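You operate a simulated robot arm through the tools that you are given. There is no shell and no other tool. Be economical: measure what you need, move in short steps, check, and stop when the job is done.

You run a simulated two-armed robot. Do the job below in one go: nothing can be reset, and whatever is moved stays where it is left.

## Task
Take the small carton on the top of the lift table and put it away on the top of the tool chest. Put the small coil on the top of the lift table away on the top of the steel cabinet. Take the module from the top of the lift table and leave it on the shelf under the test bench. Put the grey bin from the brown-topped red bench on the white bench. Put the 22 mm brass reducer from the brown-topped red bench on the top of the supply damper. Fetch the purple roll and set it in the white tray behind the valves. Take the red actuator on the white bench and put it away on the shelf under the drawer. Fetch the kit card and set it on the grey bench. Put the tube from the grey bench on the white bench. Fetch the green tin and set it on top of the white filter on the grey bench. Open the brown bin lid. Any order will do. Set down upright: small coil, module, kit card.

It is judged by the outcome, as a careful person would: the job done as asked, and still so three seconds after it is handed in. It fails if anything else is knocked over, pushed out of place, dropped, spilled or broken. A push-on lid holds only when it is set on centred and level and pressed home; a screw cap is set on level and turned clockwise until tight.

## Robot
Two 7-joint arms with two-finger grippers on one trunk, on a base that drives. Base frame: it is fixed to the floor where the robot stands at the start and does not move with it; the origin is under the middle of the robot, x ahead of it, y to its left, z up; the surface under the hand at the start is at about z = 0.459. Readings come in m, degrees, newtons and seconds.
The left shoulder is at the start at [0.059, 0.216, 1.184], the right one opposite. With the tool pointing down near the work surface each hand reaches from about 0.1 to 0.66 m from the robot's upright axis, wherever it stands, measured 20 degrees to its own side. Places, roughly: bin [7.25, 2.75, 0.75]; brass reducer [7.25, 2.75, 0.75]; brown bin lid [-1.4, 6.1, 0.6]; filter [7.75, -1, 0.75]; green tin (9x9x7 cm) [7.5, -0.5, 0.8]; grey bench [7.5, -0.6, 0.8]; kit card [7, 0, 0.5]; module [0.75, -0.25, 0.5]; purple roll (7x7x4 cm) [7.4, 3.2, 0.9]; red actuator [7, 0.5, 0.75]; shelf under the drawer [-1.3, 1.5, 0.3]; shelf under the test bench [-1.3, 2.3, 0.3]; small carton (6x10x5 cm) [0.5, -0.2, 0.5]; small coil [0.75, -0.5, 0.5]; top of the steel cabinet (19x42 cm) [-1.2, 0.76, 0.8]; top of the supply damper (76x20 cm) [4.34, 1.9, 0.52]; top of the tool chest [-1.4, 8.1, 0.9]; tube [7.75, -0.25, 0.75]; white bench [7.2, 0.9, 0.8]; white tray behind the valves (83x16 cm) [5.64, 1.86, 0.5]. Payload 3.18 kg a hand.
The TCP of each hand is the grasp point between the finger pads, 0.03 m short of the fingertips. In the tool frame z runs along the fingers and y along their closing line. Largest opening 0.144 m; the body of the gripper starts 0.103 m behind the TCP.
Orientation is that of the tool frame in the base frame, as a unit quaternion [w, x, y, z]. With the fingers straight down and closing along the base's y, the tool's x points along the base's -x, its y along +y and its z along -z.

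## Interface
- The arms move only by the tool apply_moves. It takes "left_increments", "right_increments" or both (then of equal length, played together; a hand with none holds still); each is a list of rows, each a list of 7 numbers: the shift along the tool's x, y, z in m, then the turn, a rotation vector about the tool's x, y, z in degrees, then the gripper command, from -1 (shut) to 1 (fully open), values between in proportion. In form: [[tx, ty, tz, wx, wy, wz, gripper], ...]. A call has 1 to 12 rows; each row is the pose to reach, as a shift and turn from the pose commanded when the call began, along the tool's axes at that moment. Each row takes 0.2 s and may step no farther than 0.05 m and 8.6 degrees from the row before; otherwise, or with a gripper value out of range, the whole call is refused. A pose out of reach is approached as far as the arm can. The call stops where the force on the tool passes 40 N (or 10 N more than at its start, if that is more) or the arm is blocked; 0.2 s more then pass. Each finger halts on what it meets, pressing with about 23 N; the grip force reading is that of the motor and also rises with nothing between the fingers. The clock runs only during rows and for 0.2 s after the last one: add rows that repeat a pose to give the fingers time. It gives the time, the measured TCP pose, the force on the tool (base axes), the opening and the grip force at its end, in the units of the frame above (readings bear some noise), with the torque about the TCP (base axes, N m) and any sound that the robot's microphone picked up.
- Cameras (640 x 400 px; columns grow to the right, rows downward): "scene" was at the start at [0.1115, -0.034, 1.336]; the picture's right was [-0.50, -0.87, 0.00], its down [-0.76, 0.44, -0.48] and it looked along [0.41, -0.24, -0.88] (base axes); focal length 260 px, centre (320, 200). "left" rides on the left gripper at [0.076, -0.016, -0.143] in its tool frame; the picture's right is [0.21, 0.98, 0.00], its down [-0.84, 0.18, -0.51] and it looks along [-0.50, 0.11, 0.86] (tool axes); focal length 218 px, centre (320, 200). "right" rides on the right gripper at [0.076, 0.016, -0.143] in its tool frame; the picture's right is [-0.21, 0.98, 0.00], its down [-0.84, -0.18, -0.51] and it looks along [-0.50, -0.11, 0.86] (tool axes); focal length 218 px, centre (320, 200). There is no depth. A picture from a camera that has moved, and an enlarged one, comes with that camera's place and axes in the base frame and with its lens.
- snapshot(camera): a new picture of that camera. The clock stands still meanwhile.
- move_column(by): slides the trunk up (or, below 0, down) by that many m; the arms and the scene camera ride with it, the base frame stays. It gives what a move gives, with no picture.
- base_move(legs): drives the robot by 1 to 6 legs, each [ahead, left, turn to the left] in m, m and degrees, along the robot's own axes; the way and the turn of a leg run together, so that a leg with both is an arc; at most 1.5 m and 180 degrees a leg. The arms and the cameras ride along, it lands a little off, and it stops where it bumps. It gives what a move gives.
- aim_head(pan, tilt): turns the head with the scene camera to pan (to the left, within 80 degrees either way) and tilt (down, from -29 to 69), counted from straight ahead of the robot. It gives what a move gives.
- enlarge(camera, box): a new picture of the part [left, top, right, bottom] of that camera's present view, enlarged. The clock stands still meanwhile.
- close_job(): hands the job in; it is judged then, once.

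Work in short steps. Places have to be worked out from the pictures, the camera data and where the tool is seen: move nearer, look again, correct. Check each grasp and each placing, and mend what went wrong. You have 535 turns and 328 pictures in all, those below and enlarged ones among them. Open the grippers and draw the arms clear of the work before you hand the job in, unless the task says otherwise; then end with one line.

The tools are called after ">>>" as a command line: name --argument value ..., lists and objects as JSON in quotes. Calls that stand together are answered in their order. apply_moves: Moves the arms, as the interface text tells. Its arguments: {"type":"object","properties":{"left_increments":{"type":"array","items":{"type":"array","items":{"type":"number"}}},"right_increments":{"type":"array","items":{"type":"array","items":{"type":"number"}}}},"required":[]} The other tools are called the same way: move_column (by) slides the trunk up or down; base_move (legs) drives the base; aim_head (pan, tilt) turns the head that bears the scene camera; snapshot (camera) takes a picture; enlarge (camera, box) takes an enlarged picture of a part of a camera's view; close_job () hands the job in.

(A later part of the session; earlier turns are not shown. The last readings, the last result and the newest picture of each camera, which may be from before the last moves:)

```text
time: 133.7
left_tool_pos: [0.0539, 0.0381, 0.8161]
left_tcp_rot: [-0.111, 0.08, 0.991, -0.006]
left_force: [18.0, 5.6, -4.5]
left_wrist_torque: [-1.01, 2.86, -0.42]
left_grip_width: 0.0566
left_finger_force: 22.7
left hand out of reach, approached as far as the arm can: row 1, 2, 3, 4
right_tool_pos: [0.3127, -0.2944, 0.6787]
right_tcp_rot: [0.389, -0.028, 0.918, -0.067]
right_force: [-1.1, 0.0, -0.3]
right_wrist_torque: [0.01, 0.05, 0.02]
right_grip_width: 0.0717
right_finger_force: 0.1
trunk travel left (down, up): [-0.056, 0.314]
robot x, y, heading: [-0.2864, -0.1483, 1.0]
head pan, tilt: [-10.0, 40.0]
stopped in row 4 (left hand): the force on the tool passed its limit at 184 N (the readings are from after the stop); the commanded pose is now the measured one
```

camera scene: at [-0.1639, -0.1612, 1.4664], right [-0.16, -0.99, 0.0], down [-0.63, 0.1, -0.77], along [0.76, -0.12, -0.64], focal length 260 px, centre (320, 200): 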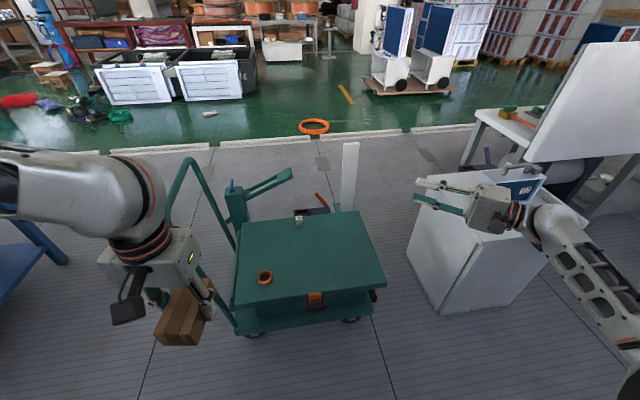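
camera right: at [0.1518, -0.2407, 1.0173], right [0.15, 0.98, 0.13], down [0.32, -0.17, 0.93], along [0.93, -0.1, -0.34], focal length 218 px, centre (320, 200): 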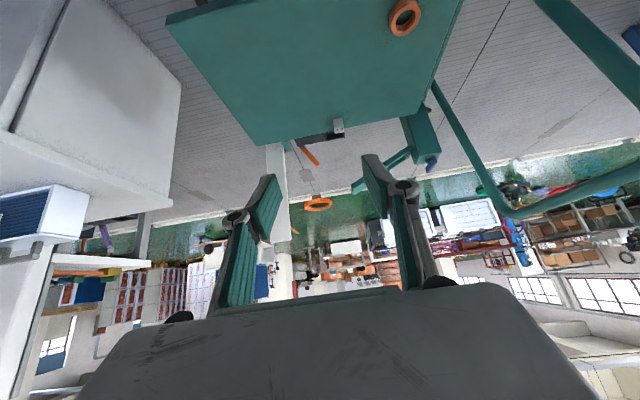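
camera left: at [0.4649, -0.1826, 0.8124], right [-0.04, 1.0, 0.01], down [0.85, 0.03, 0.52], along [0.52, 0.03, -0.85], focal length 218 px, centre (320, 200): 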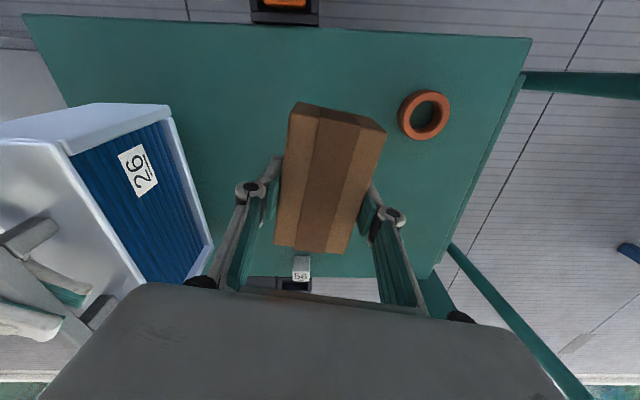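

The left hand pressed against my own torso. I move it forward and up away from the body and check the carton.

>>> apply_moves --left_increments '[[-0.03, 0, 0, 0, 0, 0, -1], [-0.06, 0.02, 0, 0, 0, 0, -1], [-0.1, 0.04, 0, 0, 0, 0, -1], [-0.13, 0.06, 0, 0, 0, 0, -1]]'

>>> snapshot --camera "left"

>>> snapshot --camera "scene"

```text
time: 134.7
left_tool_pos: [0.1872, 0.0781, 0.7843]
left_tcp_rot: [-0.111, 0.079, 0.991, -0.007]
left_force: [0.0, -0.5, -0.1]
left_wrist_torque: [0.0, 0.02, 0.06]
left_grip_width: 0.0567
left_finger_force: 23.0
right_tool_pos: [0.3141, -0.2941, 0.6791]
right_tcp_rot: [0.391, -0.029, 0.918, -0.066]
right_force: [-0.2, 0.4, 0.0]
right_wrist_torque: [-0.03, 0.01, -0.02]
right_grip_width: 0.072
right_finger_force: 0.0
trunk travel left (down, up): [-0.056, 0.314]
robot x, y, heading: [-0.289, -0.1448, 1.2]
head pan, tilt: [-10.0, 40.0]
```

```text
248 pictures are left
camera left: at [0.1429, 0.0742, 0.9416], right [-0.05, 1.0, 0.02], down [0.95, 0.04, 0.3], along [0.3, 0.03, -0.95], focal length 218 px, centre (320, 200)
```

left: 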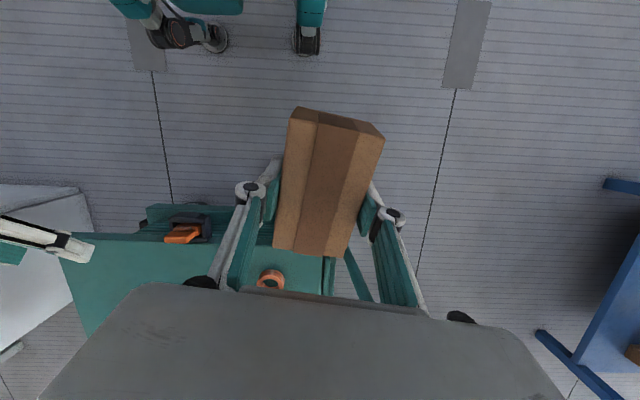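

```text
247 pictures are left
camera scene: at [0.0254, -0.1491, 1.1296], right [-0.16, -0.99, 0.01], down [-0.62, 0.09, -0.78], along [0.77, -0.13, -0.63], focal length 260 px, centre (320, 200)
```

scene: 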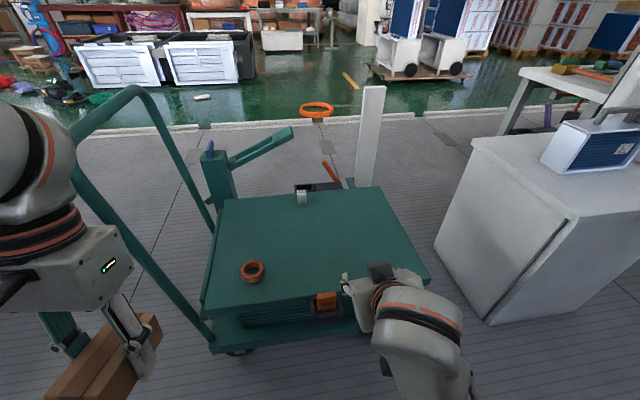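

The carton is intact. Lowering also leans the torso forward, giving the needed reach. I drive 0.2 m ahead and 0.12 m to the right, away from the push bar.

>>> base_move --legs '[[0, -0.12, 0], [0.19, 0, 0]]'

>>> snapshot --camera "scene"

>>> snapshot --camera "right"

```text
time: 137.6
left_tool_pos: [0.3802, -0.0415, 0.7852]
left_tcp_rot: [-0.111, 0.08, 0.991, -0.008]
left_force: [0.0, 0.8, 0.1]
left_wrist_torque: [0.03, 0.01, -0.04]
left_grip_width: 0.0565
left_finger_force: 22.9
right_tool_pos: [0.5054, -0.4137, 0.68]
right_tcp_rot: [0.392, -0.026, 0.917, -0.068]
right_force: [-0.3, 1.3, 0.1]
right_wrist_torque: [0.01, 0.04, -0.02]
right_grip_width: 0.0721
right_finger_force: 0.0
trunk travel left (down, up): [-0.056, 0.314]
robot x, y, heading: [-0.0948, -0.2627, 0.9]
head pan, tilt: [-10.0, 40.0]
```

```text
246 pictures are left
camera scene: at [0.2179, -0.2676, 1.1294], right [-0.16, -0.99, 0.01], down [-0.62, 0.1, -0.77], along [0.76, -0.13, -0.63], focal length 260 px, centre (320, 200)
```

scene: 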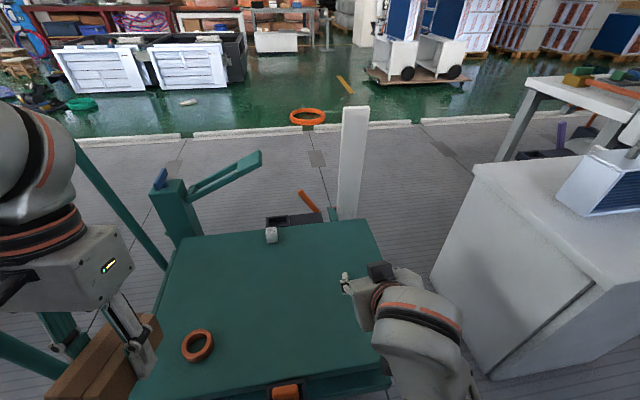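

```text
245 pictures are left
camera right: at [0.3488, -0.3901, 0.7204], right [0.15, 0.99, 0.01], down [0.22, -0.04, 0.98], along [0.96, -0.14, -0.22], focal length 218 px, centre (320, 200)
```

right: 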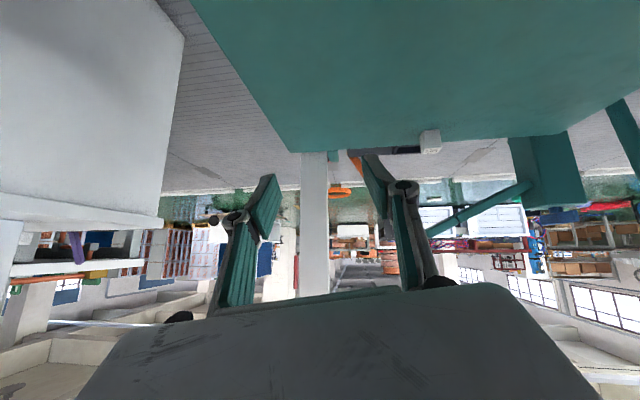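

Module triangulates to [0.835,-0.206]. I straighten the right hand's roll and go to a pre-grasp point behind and above it.

>>> apply_moves --right_increments '[[-0.0146, 0.028, 0.0304, -1, 0, 1, 0], [-0.0292, 0.056, 0.0608, -2, 0, 2, 0], [-0.0439, 0.084, 0.091, -3, 0, 3, 0], [-0.0585, 0.112, 0.1215, -4, 0.1, 4, 0], [-0.073, 0.14, 0.152, -5, 0.2, 5, 0], [-0.0878, 0.168, 0.182, -6, 0.3, 5.8, 0], [-0.1024, 0.196, 0.2126, -6, 0.3, 5.8, 0], [-0.117, 0.224, 0.243, -6, 0.3, 5.8, 0]]'

>>> snapshot --camera "right"

>>> enlarge --camera "scene" --box '[200, 160, 400, 320]'

```text
time: 138.3
left_tool_pos: [0.3834, -0.0425, 0.782]
left_tcp_rot: [-0.116, 0.079, 0.99, -0.005]
left_force: [0.8, 0.3, 0.0]
left_wrist_torque: [-0.11, 0.04, 0.06]
left_grip_width: 0.0566
left_finger_force: 23.4
right_tool_pos: [0.5869, -0.4289, 0.6145]
right_tcp_rot: [0.388, -0.047, 0.911, -0.133]
right_force: [0.1, -0.1, 0.1]
right_wrist_torque: [-0.08, 0.01, -0.03]
right_grip_width: 0.0719
right_finger_force: 0.1
trunk travel left (down, up): [-0.056, 0.314]
robot x, y, heading: [-0.0941, -0.265, 0.9]
head pan, tilt: [-10.0, 40.0]
stopped in row 3 (right hand): the arm was blocked; the commanded pose is now the measured one
```

```text
244 pictures are left
camera right: at [0.4303, -0.3988, 0.6506], right [0.16, 0.98, -0.13], down [0.22, 0.09, 0.97], along [0.96, -0.19, -0.2], focal length 218 px, centre (320, 200)
```

right: 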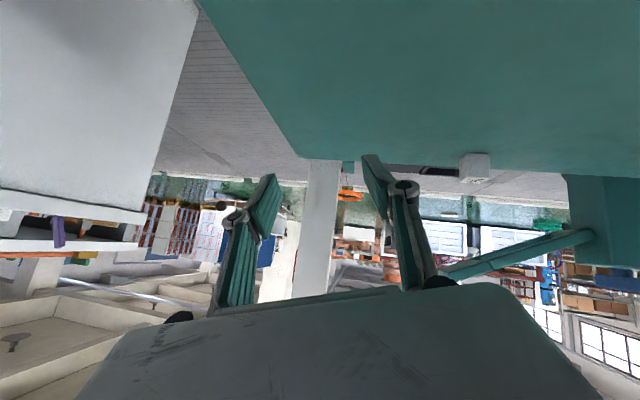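

```text
2.50 times, centred on (300, 240) of scene
camera zoom: at [0.2226, -0.2704, 1.1273], right [-0.16, -0.99, 0.0], down [-0.63, 0.1, -0.77], along [0.76, -0.12, -0.64], focal length 650 px, centre (370, 100)
```

zoom: 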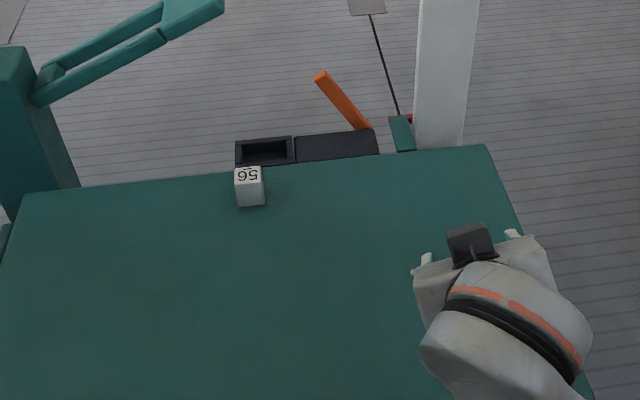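

The forward tilt runs into a wrist limit. I raise and return the right hand to straight down; the leaning torso gives reach enough from slightly closer.

>>> apply_moves --right_increments '[[-0.0139, -0.0056, -0.0133, -2.62, 7.63, 0.93, 0], [-0.0278, -0.0112, -0.0266, -5.24, 15.26, 1.86, 0], [-0.0417, -0.0168, -0.04, -7.86, 22.9, 2.8, 0], [-0.0556, -0.0224, -0.0532, -10.5, 30.5, 3.7, 0], [-0.0695, -0.028, -0.0665, -13.1, 38.2, 4.65, 0], [-0.0833, -0.0335, -0.0797, -15.7, 45.8, 5.55, 0]]'

>>> snapshot --camera "scene"

```text
time: 139.7
left_tool_pos: [0.388, -0.0482, 0.7756]
left_tcp_rot: [-0.123, 0.08, 0.989, -0.003]
left_force: [0.0, -0.3, 0.0]
left_wrist_torque: [0.05, -0.02, -0.05]
left_grip_width: 0.0567
left_finger_force: 23.3
right_tool_pos: [0.666, -0.4046, 0.6752]
right_tcp_rot: [0.069, -0.077, 0.991, -0.084]
right_force: [-0.1, -0.7, 0.0]
right_wrist_torque: [0.06, -0.02, 0.06]
right_grip_width: 0.0717
right_finger_force: 0.1
right hand out of reach, approached as far as the arm can: row 4, 5, 6
trunk travel left (down, up): [-0.056, 0.314]
robot x, y, heading: [-0.0947, -0.2632, 0.6]
head pan, tilt: [-10.0, 40.0]
stopped in row 6 (right hand): the arm was blocked; the commanded pose is now the measured one
```

```text
242 pictures are left
camera scene: at [0.2325, -0.2774, 1.1223], right [-0.16, -0.99, 0.0], down [-0.63, 0.1, -0.77], along [0.76, -0.12, -0.64], focal length 260 px, centre (320, 200)
```

scene: 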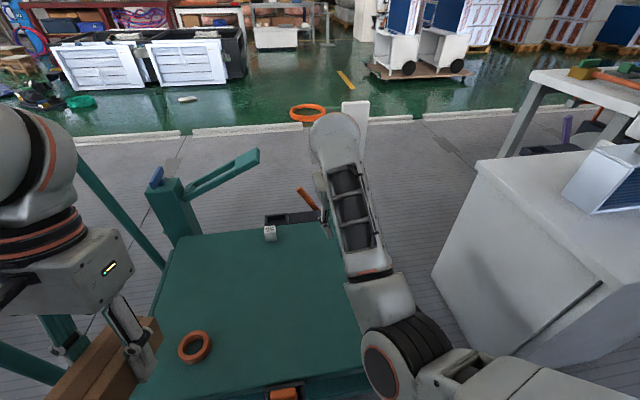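

The right elbow has swung in front, which suits far low reaching. I try moving straight toward the module from here.

>>> apply_moves --right_increments '[[-0.026, 0.031, 0.007, -1.6, 1.3, 1.45, 0], [-0.053, 0.063, 0.014, -3.2, 2.6, 2.9, 0], [-0.08, 0.094, 0.021, -4.8, 3.9, 4.35, 0], [-0.106, 0.125, 0.028, -6.4, 5.2, 5.8, 0], [-0.133, 0.157, 0.035, -8, 6.5, 7.2, 0], [-0.159, 0.188, 0.043, -9.5, 7.9, 8.7, 0]]'

>>> snapshot --camera "scene"

>>> snapshot --camera "right"

```text
time: 141.2
left_tool_pos: [0.3903, -0.0476, 0.7756]
left_tcp_rot: [-0.121, 0.081, 0.989, -0.004]
left_force: [0.2, 0.6, -0.8]
left_wrist_torque: [0.0, 0.06, 0.02]
left_grip_width: 0.0566
left_finger_force: 23.1
right_tool_pos: [0.7651, -0.3964, 0.6377]
right_tcp_rot: [0.002, 0.098, 0.995, -0.006]
right_force: [-0.9, 1.1, -0.1]
right_wrist_torque: [-0.02, 0.0, 0.0]
right_grip_width: 0.0721
right_finger_force: 0.1
right hand out of reach, approached as far as the arm can: row 4, 5, 6
trunk travel left (down, up): [-0.056, 0.314]
robot x, y, heading: [-0.094, -0.2652, 0.4]
head pan, tilt: [-10.0, 40.0]
stopped in row 6 (right hand): the arm was blocked; the commanded pose is now the measured one
```

```text
241 pictures are left
camera scene: at [0.2333, -0.2763, 1.1225], right [-0.16, -0.99, 0.0], down [-0.63, 0.1, -0.77], along [0.76, -0.12, -0.64], focal length 260 px, centre (320, 200)
```

scene: 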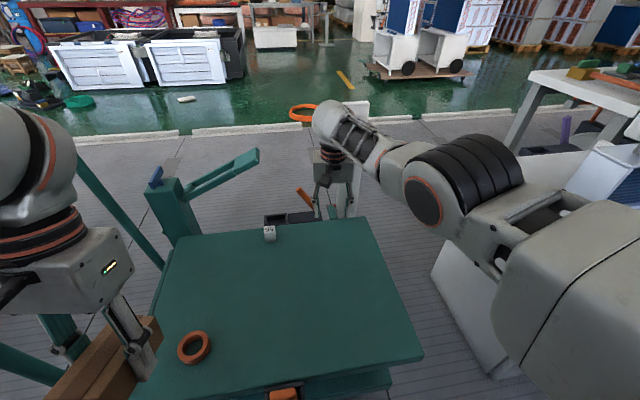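

```text
240 pictures are left
camera right: at [0.6922, -0.3642, 0.7787], right [0.4, 0.92, -0.01], down [0.79, -0.33, 0.51], along [0.47, -0.21, -0.86], focal length 218 px, centre (320, 200)
```

right: 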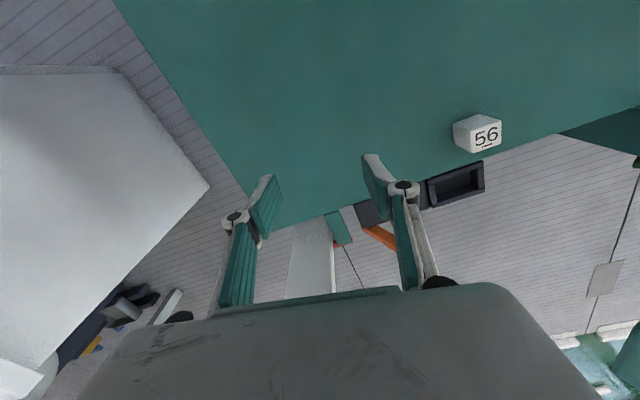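

Now the elbow is outside again and the hand points down. I continue to above the module.

>>> apply_moves --right_increments '[[0, 0.033, 0, 0, 0, -2, 0], [0, 0.067, 0, 0, 0, -4, 0], [0, 0.1, 0, 0, 0, -6, 0], [0, 0.133, 0, 0, 0, -8, 0], [-0.01, 0.167, 0, 0, 0, -11, 0], [-0.02, 0.2, 0.01, 0, 0, -11, 0]]'

>>> snapshot --camera "right"

```text
time: 142.8
left_tool_pos: [0.3891, -0.0484, 0.7763]
left_tcp_rot: [-0.121, 0.081, 0.989, -0.002]
left_force: [0.6, 0.1, 0.1]
left_wrist_torque: [0.03, 0.01, -0.02]
left_grip_width: 0.0566
left_finger_force: 22.9
right_tool_pos: [0.7597, -0.3733, 0.6283]
right_tcp_rot: [0.0, 0.069, 0.998, -0.003]
right_force: [-0.3, -0.5, 0.3]
right_wrist_torque: [-0.02, 0.01, -0.02]
right_grip_width: 0.0719
right_finger_force: 0.1
right hand out of reach, approached as far as the arm can: row 1, 2, 3, 4, 5, 6
trunk travel left (down, up): [-0.056, 0.314]
robot x, y, heading: [-0.0963, -0.2644, 0.7]
head pan, tilt: [-10.0, 40.0]
stopped in row 6 (right hand): the arm was blocked; the commanded pose is now the measured one
```

```text
239 pictures are left
camera right: at [0.6853, -0.3463, 0.772], right [0.34, 0.94, 0.0], down [0.81, -0.29, 0.51], along [0.48, -0.18, -0.86], focal length 218 px, centre (320, 200)
```

right: 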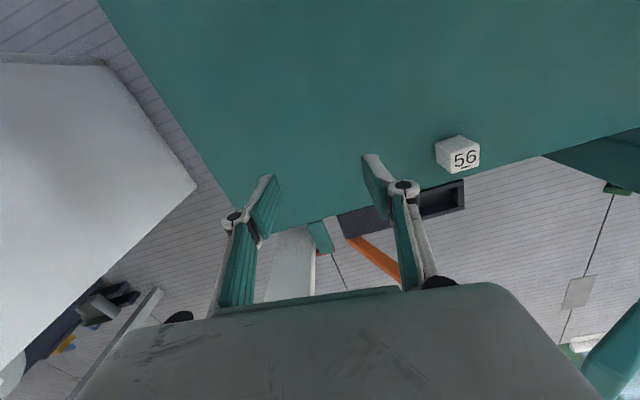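

The arm is fully stretched; the base must come closer. First I raise the left hand (with the carton) well above the push bar.

>>> apply_moves --left_increments '[[0.007, -0.013, -0.036, 0, -3.5, 0, -1], [0.014, -0.026, -0.073, 0, -7, 0, -1], [0.021, -0.04, -0.11, 0, -10.5, 0, -1], [0.028, -0.053, -0.146, 0, -14, 0, -1], [0.035, -0.06, -0.18, 0, -14, 0, -1]]'

>>> snapshot --camera "scene"

```text
time: 144.0
left_tool_pos: [0.395, -0.1061, 0.9415]
left_tcp_rot: [0.002, 0.08, 0.997, -0.014]
left_force: [-0.3, -0.2, -1.1]
left_wrist_torque: [-0.01, -0.03, 0.0]
left_grip_width: 0.0568
left_finger_force: 22.7
left hand out of reach, approached as far as the arm can: row 5
right_tool_pos: [0.7594, -0.3737, 0.6287]
right_tcp_rot: [0.0, 0.068, 0.998, -0.003]
right_force: [0.1, 0.8, 0.0]
right_wrist_torque: [-0.01, 0.03, 0.01]
right_grip_width: 0.0719
right_finger_force: 0.0
trunk travel left (down, up): [-0.056, 0.314]
robot x, y, heading: [-0.0941, -0.2671, 0.7]
head pan, tilt: [-10.0, 40.0]
```

```text
238 pictures are left
camera scene: at [0.2337, -0.2774, 1.1219], right [-0.16, -0.99, 0.0], down [-0.63, 0.1, -0.77], along [0.76, -0.12, -0.64], focal length 260 px, centre (320, 200)
```

scene: 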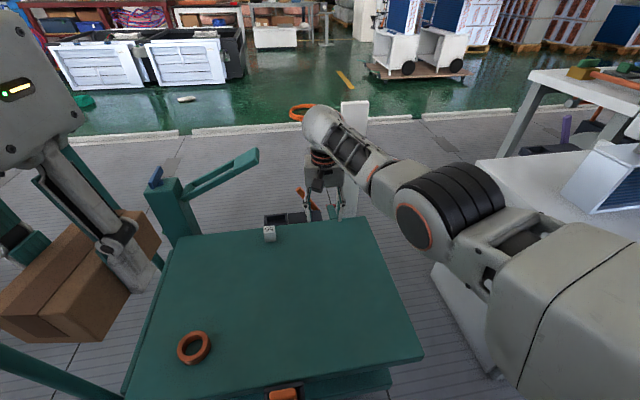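

Drive 0.08 ahead and 0.13 left, small legs.

>>> base_move --legs '[[0, 0.13, 0], [0.08, 0, 0]]'

>>> snapshot --camera "scene"

>>> snapshot --camera "right"

```text
time: 146.5
left_tool_pos: [0.473, 0.0217, 0.9427]
left_tcp_rot: [0.001, 0.081, 0.997, -0.013]
left_force: [0.1, 0.4, 0.1]
left_wrist_torque: [0.0, 0.02, 0.01]
left_grip_width: 0.0569
left_finger_force: 23.2
right_tool_pos: [0.8365, -0.2462, 0.6302]
right_tcp_rot: [0.0, 0.07, 0.998, -0.004]
right_force: [0.0, 1.4, -0.5]
right_wrist_torque: [0.02, 0.03, 0.01]
right_grip_width: 0.0719
right_finger_force: 0.1
trunk travel left (down, up): [-0.056, 0.314]
robot x, y, heading: [-0.0156, -0.1376, 0.6]
head pan, tilt: [-10.0, 40.0]
```

```text
237 pictures are left
camera scene: at [0.3109, -0.1478, 1.1221], right [-0.17, -0.99, 0.0], down [-0.63, 0.11, -0.77], along [0.76, -0.13, -0.64], focal length 260 px, centre (320, 200)
```

scene: 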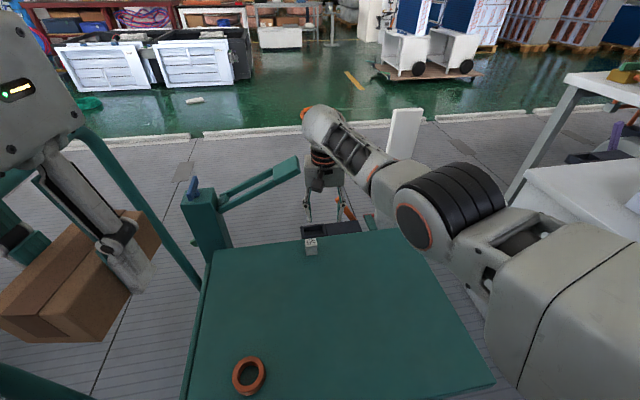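

```text
236 pictures are left
camera right: at [0.7628, -0.2184, 0.7722], right [0.34, 0.94, -0.01], down [0.81, -0.29, 0.51], along [0.48, -0.18, -0.86], focal length 218 px, centre (320, 200)
```

right: 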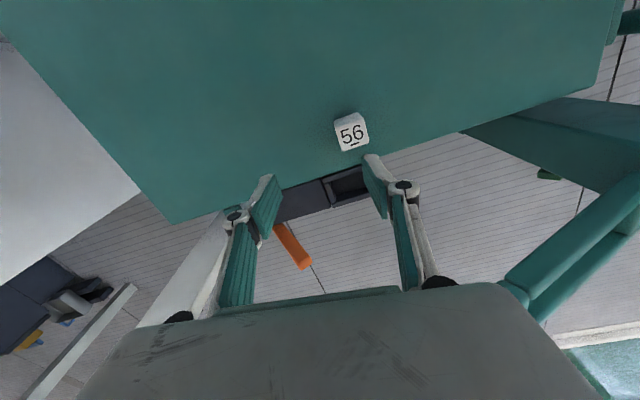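

Aligned already (same yaw). Shift 4 cm left and descend over the module.

>>> apply_moves --right_increments '[[0.004, 0.02, 0, 0, 0, 0, 0], [0.004, 0.04, 0.02, 0, 0, 0, 0], [0.004, 0.04, 0.06, 0, 0, 0, 0], [0.004, 0.04, 0.08, 0, 0, 0, 0]]'

>>> snapshot --camera "right"

```text
time: 147.5
left_tool_pos: [0.4724, 0.0228, 0.9439]
left_tcp_rot: [0.002, 0.081, 0.997, -0.014]
left_force: [-0.7, 0.5, 0.5]
left_wrist_torque: [-0.01, 0.02, 0.01]
left_grip_width: 0.0564
left_finger_force: 22.8
right_tool_pos: [0.8244, -0.2399, 0.5647]
right_tcp_rot: [0.001, 0.082, 0.997, 0.003]
right_force: [0.6, -0.2, 0.5]
right_wrist_torque: [0.0, 0.02, 0.01]
right_grip_width: 0.0724
right_finger_force: 0.0
right hand out of reach, approached as far as the arm can: row 1, 2, 3, 4
trunk travel left (down, up): [-0.056, 0.314]
robot x, y, heading: [-0.0192, -0.1317, 0.5]
head pan, tilt: [-10.0, 40.0]
```

```text
235 pictures are left
camera right: at [0.7507, -0.2117, 0.7064], right [0.37, 0.93, 0.0], down [0.8, -0.32, 0.51], along [0.47, -0.18, -0.86], focal length 218 px, centre (320, 200)
```

right: 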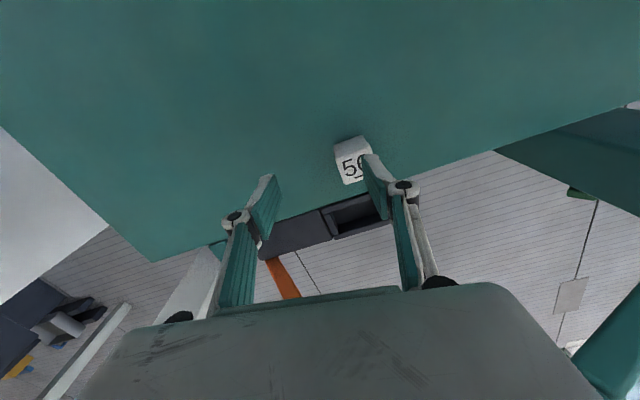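

Just short of reach. Nudge the base 0.04 m forward and 0.035 m left.

>>> base_move --legs '[[0.04, 0.035, 0]]'

>>> snapshot --camera "right"

```text
time: 148.5
left_tool_pos: [0.5125, 0.0587, 0.942]
left_tcp_rot: [0.001, 0.082, 0.997, -0.014]
left_force: [-0.4, 0.1, -0.9]
left_wrist_torque: [-0.06, 0.03, 0.01]
left_grip_width: 0.0568
left_finger_force: 22.9
right_tool_pos: [0.8622, -0.2058, 0.5596]
right_tcp_rot: [-0.001, 0.082, 0.997, -0.002]
right_force: [0.3, -0.5, 0.1]
right_wrist_torque: [-0.02, 0.03, 0.01]
right_grip_width: 0.072
right_finger_force: 0.1
trunk travel left (down, up): [-0.056, 0.314]
robot x, y, heading: [0.0219, -0.0956, 0.5]
head pan, tilt: [-10.0, 40.0]
```

```text
234 pictures are left
camera right: at [0.7894, -0.1772, 0.7027], right [0.37, 0.93, 0.0], down [0.8, -0.31, 0.51], along [0.47, -0.19, -0.86], focal length 218 px, centre (320, 200)
```

right: 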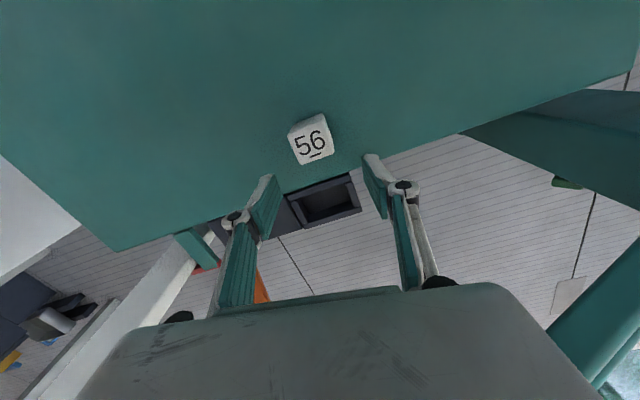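

The module is at [0.838,-0.206]. I correct the commanded pose to sit over it, still at hover height.

>>> apply_moves --right_increments '[[0.016, -0.02, -0.01, 0, 0, 0, 0], [0.032, -0.041, -0.01, 0, 0, 0, 0], [0.032, -0.041, -0.01, 0, 0, 0, 0]]'

>>> snapshot --camera "right"

```text
time: 149.3
left_tool_pos: [0.5128, 0.0587, 0.9425]
left_tcp_rot: [0.002, 0.082, 0.997, -0.014]
left_force: [-0.2, 0.1, -1.2]
left_wrist_torque: [0.01, 0.0, 0.02]
left_grip_width: 0.0565
left_finger_force: 23.2
right_tool_pos: [0.8227, -0.243, 0.5695]
right_tcp_rot: [-0.002, 0.082, 0.997, -0.001]
right_force: [1.3, -0.3, 0.3]
right_wrist_torque: [0.04, 0.02, 0.03]
right_grip_width: 0.0719
right_finger_force: 0.0
trunk travel left (down, up): [-0.056, 0.314]
robot x, y, heading: [0.0255, -0.0985, 0.3]
head pan, tilt: [-10.0, 40.0]
```

```text
233 pictures are left
camera right: at [0.7508, -0.214, 0.7133], right [0.37, 0.93, 0.0], down [0.8, -0.31, 0.5], along [0.47, -0.19, -0.86], focal length 218 px, centre (320, 200)
```

right: 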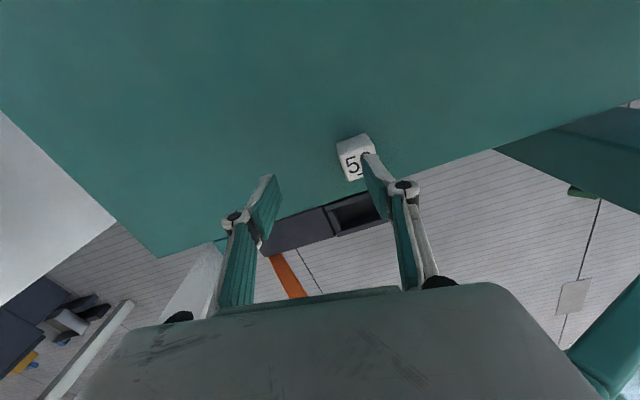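

The commanded pose had been the measured one; I move back over the module and check.

>>> apply_moves --right_increments '[[-0.005, 0.02, 0, 0, 0, 0, 0], [-0.0093, 0.039, 0, 0, 0, 0, 0], [-0.0093, 0.039, 0.02, 0, 0, 0, 0]]'

>>> snapshot --camera "right"

```text
time: 150.1
left_tool_pos: [0.5135, 0.0582, 0.9419]
left_tcp_rot: [0.0, 0.081, 0.997, -0.014]
left_force: [-0.9, 0.0, -0.2]
left_wrist_torque: [0.0, 0.01, 0.01]
left_grip_width: 0.0568
left_finger_force: 23.4
right_tool_pos: [0.839, -0.2038, 0.5487]
right_tcp_rot: [-0.002, 0.082, 0.997, -0.001]
right_force: [0.5, 0.0, -0.9]
right_wrist_torque: [0.0, 0.05, -0.04]
right_grip_width: 0.0721
right_finger_force: 0.1
trunk travel left (down, up): [-0.056, 0.314]
robot x, y, heading: [0.0211, -0.0998, 0.4]
head pan, tilt: [-10.0, 40.0]
```

```text
232 pictures are left
camera right: at [0.7663, -0.175, 0.6914], right [0.37, 0.93, 0.0], down [0.8, -0.31, 0.5], along [0.47, -0.19, -0.86], focal length 218 px, centre (320, 200)
```

right: 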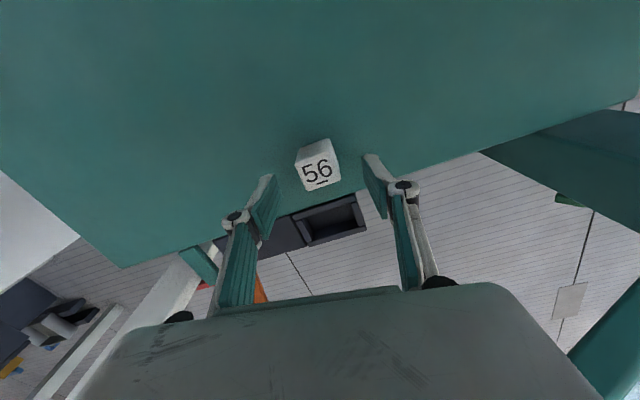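

Centred between the fingers. Descend 5 cm, close and lift.

>>> apply_moves --right_increments '[[0, 0, 0.03, 0, 0, 0, 0], [0, 0, 0.052, 0, 0, 0, 0], [0, 0, 0.052, 0, 0, 0, -1], [0, 0, 0.052, 0, 0, 0, -1], [0, 0, 0.052, 0, 0, 0, -1], [0, 0, 0.03, 0, 0, 0, -1], [0, 0, 0, 0, 0, 0, -1], [0, 0, -0.04, 0, 0, 0, -1], [0, 0, -0.08, 0, 0, 0, -1], [0, 0, -0.12, 0, 0, 0, -1]]'

>>> snapshot --camera "right"

```text
time: 152.3
left_tool_pos: [0.5116, 0.0583, 0.9437]
left_tcp_rot: [0.002, 0.082, 0.997, -0.014]
left_force: [-1.6, -0.1, 0.7]
left_wrist_torque: [0.01, -0.05, 0.01]
left_grip_width: 0.0566
left_finger_force: 23.4
right_tool_pos: [0.8362, -0.2143, 0.6681]
right_tcp_rot: [-0.003, 0.086, 0.996, -0.006]
right_force: [-0.2, -0.8, -0.4]
right_wrist_torque: [-0.01, -0.01, 0.0]
right_grip_width: 0.0352
right_finger_force: 22.7
trunk travel left (down, up): [-0.056, 0.314]
robot x, y, heading: [0.0187, -0.0935, 0.5]
head pan, tilt: [-10.0, 40.0]
```

```text
231 pictures are left
camera right: at [0.7656, -0.1831, 0.8105], right [0.37, 0.93, -0.01], down [0.8, -0.32, 0.51], along [0.46, -0.2, -0.86], focal length 218 px, centre (320, 200)
```

right: 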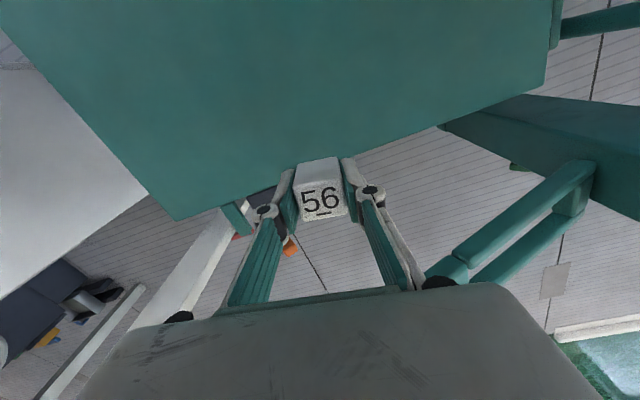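

Module held. Back away from the table, then draw the right hand in and raise the trunk for travel.

>>> base_move --legs '[[-0.45, 0, 0]]'

>>> apply_moves --right_increments '[[0.04, 0, 0, 0, 0, 0, -1], [0.08, 0, 0, 0, 0, 0, -1], [0.12, 0, 0, 0, 0, 0, -1], [0.16, -0.02, 0, 0, 0, 0, -1], [0.2, -0.04, 0, 0, 0, 0, -1], [0.23, -0.06, -0.02, 0, 0, 0, -1]]'

>>> move_column --by 0.2

>>> snapshot --camera "scene"

```text
time: 155.0
left_tool_pos: [0.0614, 0.0557, 0.9435]
left_tcp_rot: [0.001, 0.08, 0.997, -0.015]
left_force: [-0.8, 0.0, -0.2]
left_wrist_torque: [0.01, -0.03, -0.01]
left_grip_width: 0.0566
left_finger_force: 23.4
right_tool_pos: [0.39, -0.2165, 0.6691]
right_tcp_rot: [-0.001, 0.086, 0.996, -0.004]
right_force: [-0.8, 0.5, -0.5]
right_wrist_torque: [-0.04, -0.01, -0.01]
right_grip_width: 0.0351
right_finger_force: 22.8
trunk travel left (down, up): [-0.056, 0.314]
robot x, y, heading: [-0.4291, -0.1061, 0.9]
head pan, tilt: [-10.0, 40.0]
```

```text
time: 156.6
left_tool_pos: [0.0607, 0.0544, 0.9437]
left_tcp_rot: [0.002, 0.08, 0.997, -0.014]
left_force: [-0.4, 0.2, -0.4]
left_wrist_torque: [-0.01, 0.03, -0.01]
left_grip_width: 0.0567
left_finger_force: 23.1
right_tool_pos: [0.2735, -0.2485, 0.5807]
right_tcp_rot: [0.015, 0.096, 0.995, -0.031]
right_force: [-0.3, -0.7, -1.2]
right_wrist_torque: [0.01, 0.0, 0.01]
right_grip_width: 0.0351
right_finger_force: 23.5
right hand out of reach, approached as far as the arm can: row 2, 3, 4, 5, 6
trunk travel left (down, up): [-0.056, 0.314]
robot x, y, heading: [-0.4273, -0.102, 0.8]
head pan, tilt: [-10.0, 40.0]
stopped in row 6 (right hand): the arm was blocked; the commanded pose is now the measured one
```

```text
time: 157.7
left_tool_pos: [0.0524, 0.0548, 1.0492]
left_tcp_rot: [0.022, 0.08, 0.996, -0.012]
left_force: [0.2, 0.3, -0.3]
left_wrist_torque: [0.0, -0.02, -0.01]
left_grip_width: 0.0566
left_finger_force: 23.1
right_tool_pos: [0.2938, -0.339, 0.6956]
right_tcp_rot: [0.047, 0.14, 0.986, -0.079]
right_force: [0.1, 0.4, -0.9]
right_wrist_torque: [0.03, -0.04, -0.02]
right_grip_width: 0.0353
right_finger_force: 22.8
trunk travel left (down, up): [-0.145, 0.224]
robot x, y, heading: [-0.4305, -0.1023, 0.7]
head pan, tilt: [-10.0, 40.0]
stopped: the arm was blocked; the commanded pose is now the measured one
```

```text
230 pictures are left
camera scene: at [-0.2012, -0.1171, 1.2387], right [-0.16, -0.99, 0.0], down [-0.63, 0.1, -0.77], along [0.76, -0.12, -0.64], focal length 260 px, centre (320, 200)
```

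scene: 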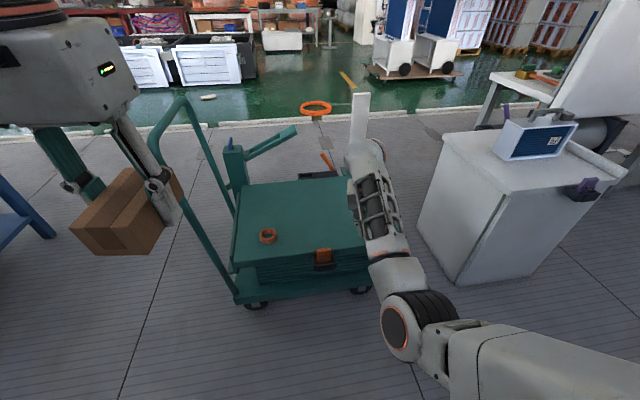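

The right elbow is tucked in, but that's fine for a low shelf. I turn left and drive up the corridor between the wall benches and the blue bench.

>>> base_move --legs '[[0, 0, 89.5], [0, -0.15, 0], [1.2, 0, 0]]'

>>> aim_head --pan 45 --tilt 30

>>> snapshot --camera "scene"

>>> aim_head --pan 0 --tilt 25

>>> snapshot --camera "scene"

```text
time: 169.2
left_tool_pos: [-0.511, 1.5832, 1.0465]
left_tcp_rot: [0.021, -0.664, 0.748, 0.004]
left_force: [-0.4, 0.9, 0.6]
left_wrist_torque: [-0.01, 0.06, -0.01]
left_grip_width: 0.0566
left_finger_force: 23.3
right_tool_pos: [-0.1267, 1.838, 0.6893]
right_tcp_rot: [0.087, -0.613, 0.785, -0.025]
right_force: [0.5, -0.6, -0.2]
right_wrist_torque: [0.0, 0.0, 0.0]
right_grip_width: 0.0351
right_finger_force: 23.2
trunk travel left (down, up): [-0.145, 0.224]
robot x, y, heading: [-0.3312, 1.1054, 93.2]
head pan, tilt: [-10.0, 40.0]
```

```text
time: 170.5
left_tool_pos: [-0.5109, 1.5832, 1.046]
left_tcp_rot: [0.022, -0.664, 0.747, 0.005]
left_force: [0.6, -0.1, 0.1]
left_wrist_torque: [-0.02, -0.01, 0.0]
left_grip_width: 0.0566
left_finger_force: 22.7
right_tool_pos: [-0.1256, 1.8387, 0.6894]
right_tcp_rot: [0.087, -0.614, 0.784, -0.024]
right_force: [-0.2, 0.4, -0.8]
right_wrist_torque: [-0.01, 0.01, 0.02]
right_grip_width: 0.0356
right_finger_force: 23.3
trunk travel left (down, up): [-0.145, 0.224]
robot x, y, heading: [-0.3326, 1.1041, 93.2]
head pan, tilt: [45.0, 30.0]
```

```text
229 pictures are left
camera scene: at [-0.407, 1.3112, 1.2517], right [0.67, 0.74, 0.0], down [0.37, -0.33, -0.87], along [-0.64, 0.58, -0.5], focal length 260 px, centre (320, 200)
```

scene: 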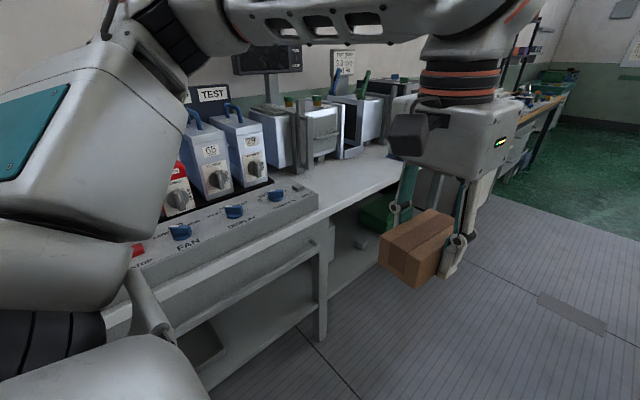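

```text
time: 171.6
left_tool_pos: [-0.5102, 1.5827, 1.0452]
left_tcp_rot: [0.023, -0.664, 0.747, 0.004]
left_force: [0.1, -0.3, -0.9]
left_wrist_torque: [-0.04, 0.02, 0.0]
left_grip_width: 0.0565
left_finger_force: 23.4
right_tool_pos: [-0.1255, 1.8384, 0.6891]
right_tcp_rot: [0.087, -0.614, 0.784, -0.025]
right_force: [0.0, -0.4, -0.3]
right_wrist_torque: [-0.05, 0.03, -0.01]
right_grip_width: 0.0355
right_finger_force: 22.8
trunk travel left (down, up): [-0.145, 0.224]
robot x, y, heading: [-0.3304, 1.1018, 93.1]
head pan, tilt: [0.0, 25.0]
```

```text
228 pictures are left
camera scene: at [-0.3448, 1.3427, 1.2597], right [1.0, 0.05, 0.0], down [0.02, -0.42, -0.91], along [-0.05, 0.9, -0.42], focal length 260 px, centre (320, 200)
```

scene: 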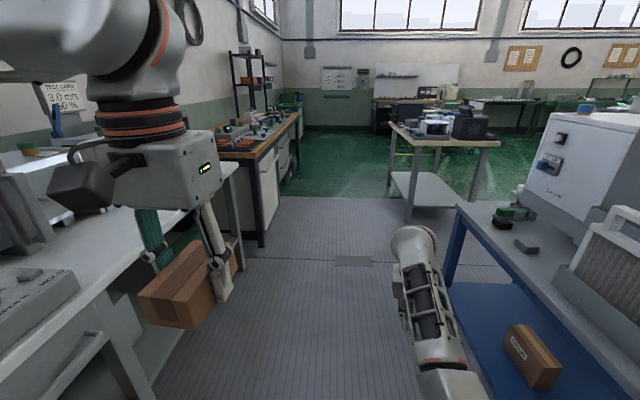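

I drive on 0.9 m (correcting heading) and look at the lower shelf from there.

>>> base_move --legs '[[0, 0, -3], [0.9, -0.03, 0]]'

>>> aim_head --pan 75 --tilt 40

>>> snapshot --camera "scene"

```text
time: 176.8
left_tool_pos: [-0.4599, 2.5057, 1.0465]
left_tcp_rot: [0.022, -0.645, 0.763, 0.004]
left_force: [-0.1, 0.0, 0.0]
left_wrist_torque: [-0.03, 0.01, 0.02]
left_grip_width: 0.0565
left_finger_force: 22.7
right_tool_pos: [-0.062, 2.7403, 0.6891]
right_tcp_rot: [0.087, -0.594, 0.799, -0.027]
right_force: [-0.2, 0.8, -0.8]
right_wrist_torque: [0.0, 0.0, -0.03]
right_grip_width: 0.0352
right_finger_force: 22.3
trunk travel left (down, up): [-0.145, 0.224]
robot x, y, heading: [-0.3003, 2.0174, 90.4]
head pan, tilt: [0.0, 25.0]
```

```text
time: 178.3
left_tool_pos: [-0.4595, 2.5042, 1.046]
left_tcp_rot: [0.022, -0.646, 0.763, 0.005]
left_force: [-0.5, 0.5, 0.1]
left_wrist_torque: [-0.01, 0.05, 0.02]
left_grip_width: 0.0566
left_finger_force: 23.3
right_tool_pos: [-0.0611, 2.741, 0.6891]
right_tcp_rot: [0.086, -0.594, 0.799, -0.026]
right_force: [1.1, 0.2, -0.6]
right_wrist_torque: [-0.02, 0.0, 0.03]
right_grip_width: 0.035
right_finger_force: 22.3
trunk travel left (down, up): [-0.145, 0.224]
robot x, y, heading: [-0.3054, 2.0188, 90.4]
head pan, tilt: [75.0, 40.0]
```

```text
227 pictures are left
camera scene: at [-0.3869, 2.186, 1.2364], right [0.26, 0.97, 0.0], down [0.62, -0.16, -0.77], along [-0.74, 0.2, -0.64], focal length 260 px, centre (320, 200)
```

scene: 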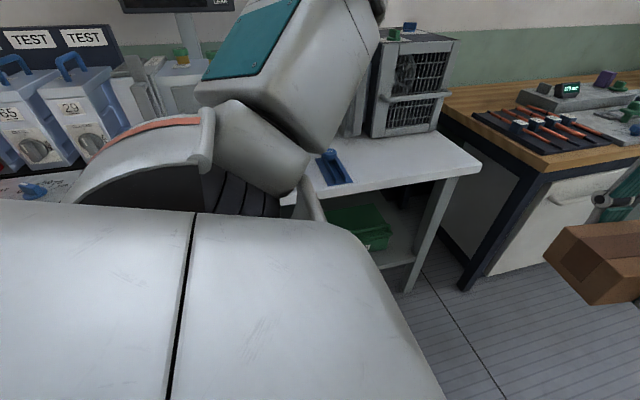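

My arm blocks the view. I go 0.28 m on, shift away from the bench, then turn to face it.

>>> base_move --legs '[[0.28, -0.2, 0], [0, 0, 89.5]]'

>>> aim_head --pan -10 --tilt 45

>>> snapshot --camera "scene"

>>> snapshot --camera "right"

```text
time: 184.5
left_tool_pos: [-0.5938, 2.1472, 1.0453]
left_tcp_rot: [-0.014, 0.996, -0.088, -0.019]
left_force: [-0.5, -0.5, 0.8]
left_wrist_torque: [0.0, 0.01, 0.0]
left_grip_width: 0.0569
left_finger_force: 23.2
right_tool_pos: [-0.8256, 2.5463, 0.6887]
right_tcp_rot: [-0.08, 0.985, -0.151, -0.041]
right_force: [0.9, 0.8, -0.8]
right_wrist_torque: [0.0, 0.01, -0.04]
right_grip_width: 0.0351
right_finger_force: 23.2
trunk travel left (down, up): [-0.145, 0.224]
robot x, y, heading: [-0.1071, 2.2961, 179.7]
head pan, tilt: [75.0, 40.0]
```

```text
time: 186.1
left_tool_pos: [-0.594, 2.1472, 1.0462]
left_tcp_rot: [-0.013, 0.996, -0.087, -0.018]
left_force: [0.0, 0.2, -1.0]
left_wrist_torque: [-0.02, 0.01, 0.02]
left_grip_width: 0.0566
left_finger_force: 22.8
right_tool_pos: [-0.8261, 2.547, 0.6882]
right_tcp_rot: [-0.081, 0.985, -0.149, -0.042]
right_force: [0.4, -0.8, -0.6]
right_wrist_torque: [-0.01, -0.01, 0.03]
right_grip_width: 0.0353
right_finger_force: 22.8
trunk travel left (down, up): [-0.145, 0.224]
robot x, y, heading: [-0.1071, 2.2956, 179.8]
head pan, tilt: [-10.0, 45.0]
```

```text
226 pictures are left
camera scene: at [-0.3336, 2.3108, 1.2291], right [0.18, 0.98, 0.0], down [0.7, -0.13, -0.71], along [-0.7, 0.13, -0.71], focal length 260 px, centre (320, 200)
```

scene: 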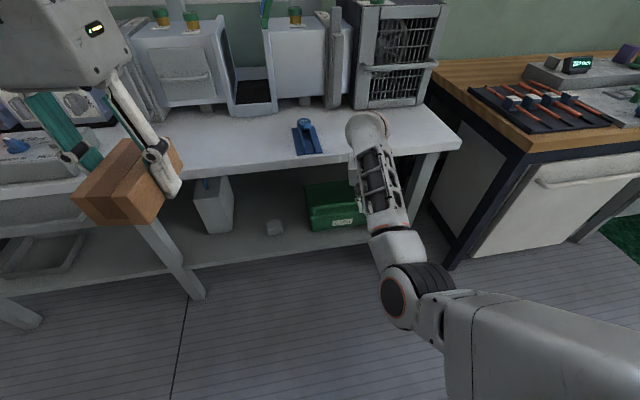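

```text
225 pictures are left
camera right: at [-0.7506, 2.4855, 0.819], right [-0.49, -0.86, -0.12], down [-0.72, 0.33, 0.62], along [-0.49, 0.39, -0.78], focal length 218 px, centre (320, 200)
```

right: 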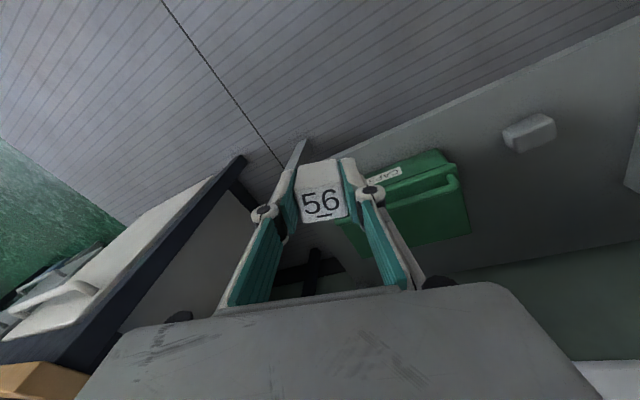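

Clear view: shelf front edge x≈-0.96 at z≈0.3, with free space around y≈2.12 between a white box and a small grey object. I shift the robot 0.4 m left to put the right arm in front of that space.

>>> base_move --legs '[[0, 0.42, 0]]'

>>> aim_head --pan -20 --tilt 50

>>> snapshot --camera "scene"

```text
time: 190.3
left_tool_pos: [-0.5989, 1.7245, 1.0451]
left_tcp_rot: [-0.013, 0.996, -0.091, -0.018]
left_force: [-0.3, -0.7, 0.7]
left_wrist_torque: [-0.01, 0.01, 0.01]
left_grip_width: 0.0566
left_finger_force: 23.1
right_tool_pos: [-0.8278, 2.1264, 0.6902]
right_tcp_rot: [-0.08, 0.984, -0.152, -0.041]
right_force: [-0.3, 0.5, -1.2]
right_wrist_torque: [-0.02, -0.02, 0.0]
right_grip_width: 0.0354
right_finger_force: 23.5
trunk travel left (down, up): [-0.145, 0.224]
robot x, y, heading: [-0.1103, 1.8699, 179.4]
head pan, tilt: [-10.0, 45.0]
```

```text
time: 191.1
left_tool_pos: [-0.5975, 1.7267, 1.0459]
left_tcp_rot: [-0.013, 0.996, -0.092, -0.018]
left_force: [-0.9, 0.2, -0.5]
left_wrist_torque: [-0.03, -0.01, 0.0]
left_grip_width: 0.0566
left_finger_force: 23.5
right_tool_pos: [-0.8271, 2.1263, 0.6886]
right_tcp_rot: [-0.081, 0.984, -0.153, -0.042]
right_force: [0.0, -0.9, -0.3]
right_wrist_torque: [-0.02, 0.0, -0.01]
right_grip_width: 0.0353
right_finger_force: 22.4
trunk travel left (down, up): [-0.145, 0.224]
robot x, y, heading: [-0.1078, 1.8725, 179.2]
head pan, tilt: [-20.0, 50.0]
```

```text
224 pictures are left
camera scene: at [-0.3293, 1.8995, 1.2222], right [0.35, 0.94, 0.0], down [0.72, -0.27, -0.64], along [-0.6, 0.23, -0.77], focal length 260 px, centre (320, 200)
```

scene: 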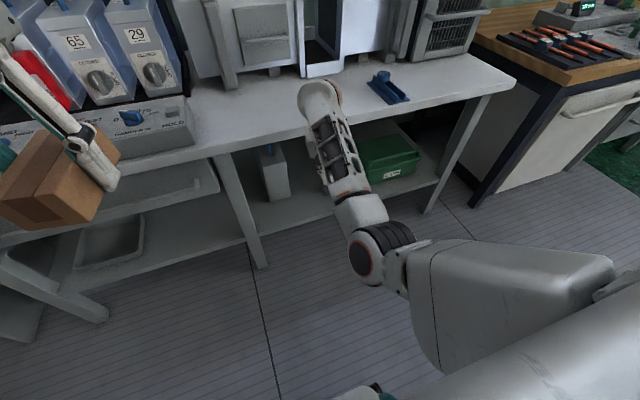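

I straighten the right hand and lower it in front of the shelf, testing whether this low posture is free.

>>> apply_moves --right_increments '[[0.0043, 0.006, 0.039, -1.8, 0.9, -3.4, -1], [0.0086, 0.012, 0.079, -3.6, 1.9, -6.9, -1], [0.013, 0.018, 0.118, -5.4, 2.8, -10.4, -1], [0.017, 0.0235, 0.157, -7.3, 3.8, -13.8, -1], [0.0214, 0.0294, 0.1966, -9.1, 4.7, -17.3, -1]]'

>>> snapshot --camera "scene"

```text
time: 192.2
left_tool_pos: [-0.5988, 1.7264, 1.0454]
left_tcp_rot: [-0.013, 0.996, -0.091, -0.016]
left_force: [-0.1, -0.8, -0.2]
left_wrist_torque: [-0.03, 0.0, 0.03]
left_grip_width: 0.0566
left_finger_force: 22.9
right_tool_pos: [-0.8309, 2.1271, 0.492]
right_tcp_rot: [-0.001, 1.0, -0.003, -0.002]
right_force: [1.4, -0.3, 0.4]
right_wrist_torque: [0.01, -0.05, 0.0]
right_grip_width: 0.0355
right_finger_force: 22.7
trunk travel left (down, up): [-0.145, 0.224]
robot x, y, heading: [-0.1055, 1.8708, 179.4]
head pan, tilt: [-20.0, 50.0]
```

```text
223 pictures are left
camera scene: at [-0.3298, 1.9001, 1.222], right [0.35, 0.94, 0.0], down [0.72, -0.27, -0.64], along [-0.6, 0.23, -0.77], focal length 260 px, centre (320, 200)
```

scene: 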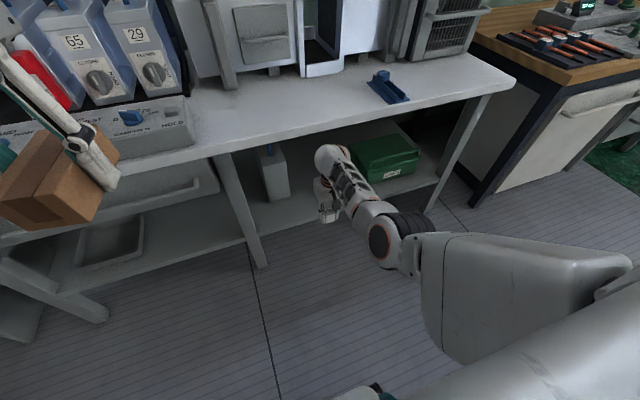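

Works. Lower the trunk 0.13 m so the hand reaches shelf height in front of the shelf.

>>> move_column --by -0.12

>>> snapshot --camera "scene"

>>> snapshot --camera "right"

```text
time: 193.3
left_tool_pos: [-0.6055, 1.7256, 0.939]
left_tcp_rot: [-0.015, 0.996, -0.092, 0.006]
left_force: [1.0, 1.2, -0.1]
left_wrist_torque: [-0.07, -0.02, -0.02]
left_grip_width: 0.0566
left_finger_force: 22.8
right_tool_pos: [-0.832, 2.1281, 0.3968]
right_tcp_rot: [-0.072, 0.995, 0.071, -0.004]
right_force: [0.1, 0.1, -0.3]
right_wrist_torque: [-0.01, 0.0, -0.01]
right_grip_width: 0.0352
right_finger_force: 22.9
trunk travel left (down, up): [-0.057, 0.312]
robot x, y, heading: [-0.1064, 1.8704, 179.3]
head pan, tilt: [-20.0, 50.0]
stopped: the arm was blocked; the commanded pose is now the measured one
```

```text
222 pictures are left
camera scene: at [-0.4267, 1.9013, 1.1078], right [0.35, 0.94, 0.0], down [0.72, -0.27, -0.64], along [-0.6, 0.23, -0.77], focal length 260 px, centre (320, 200)
```

scene: 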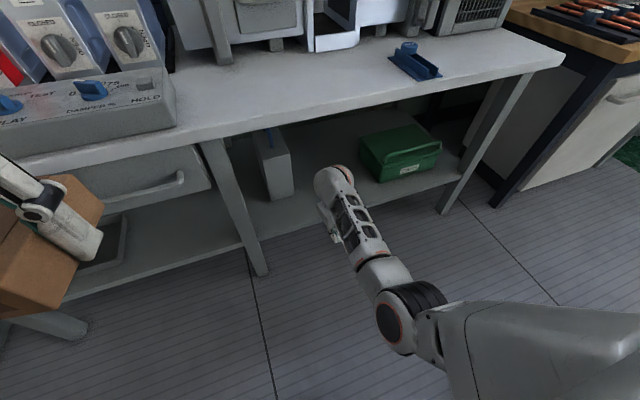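

```text
221 pictures are left
camera right: at [-0.7528, 2.101, 0.5358], right [-0.07, -0.99, -0.14], down [-0.85, -0.02, 0.53], along [-0.52, 0.16, -0.84], focal length 218 px, centre (320, 200)
```

right: 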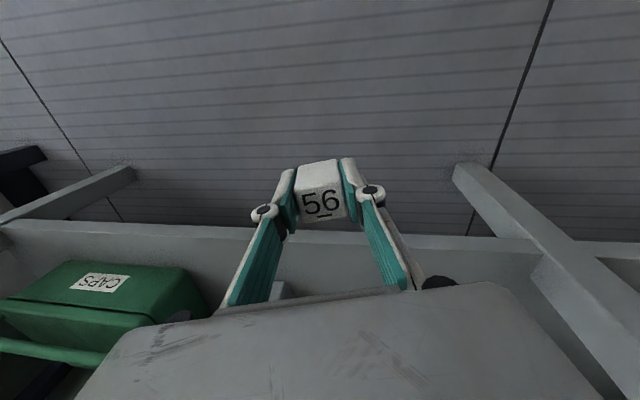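

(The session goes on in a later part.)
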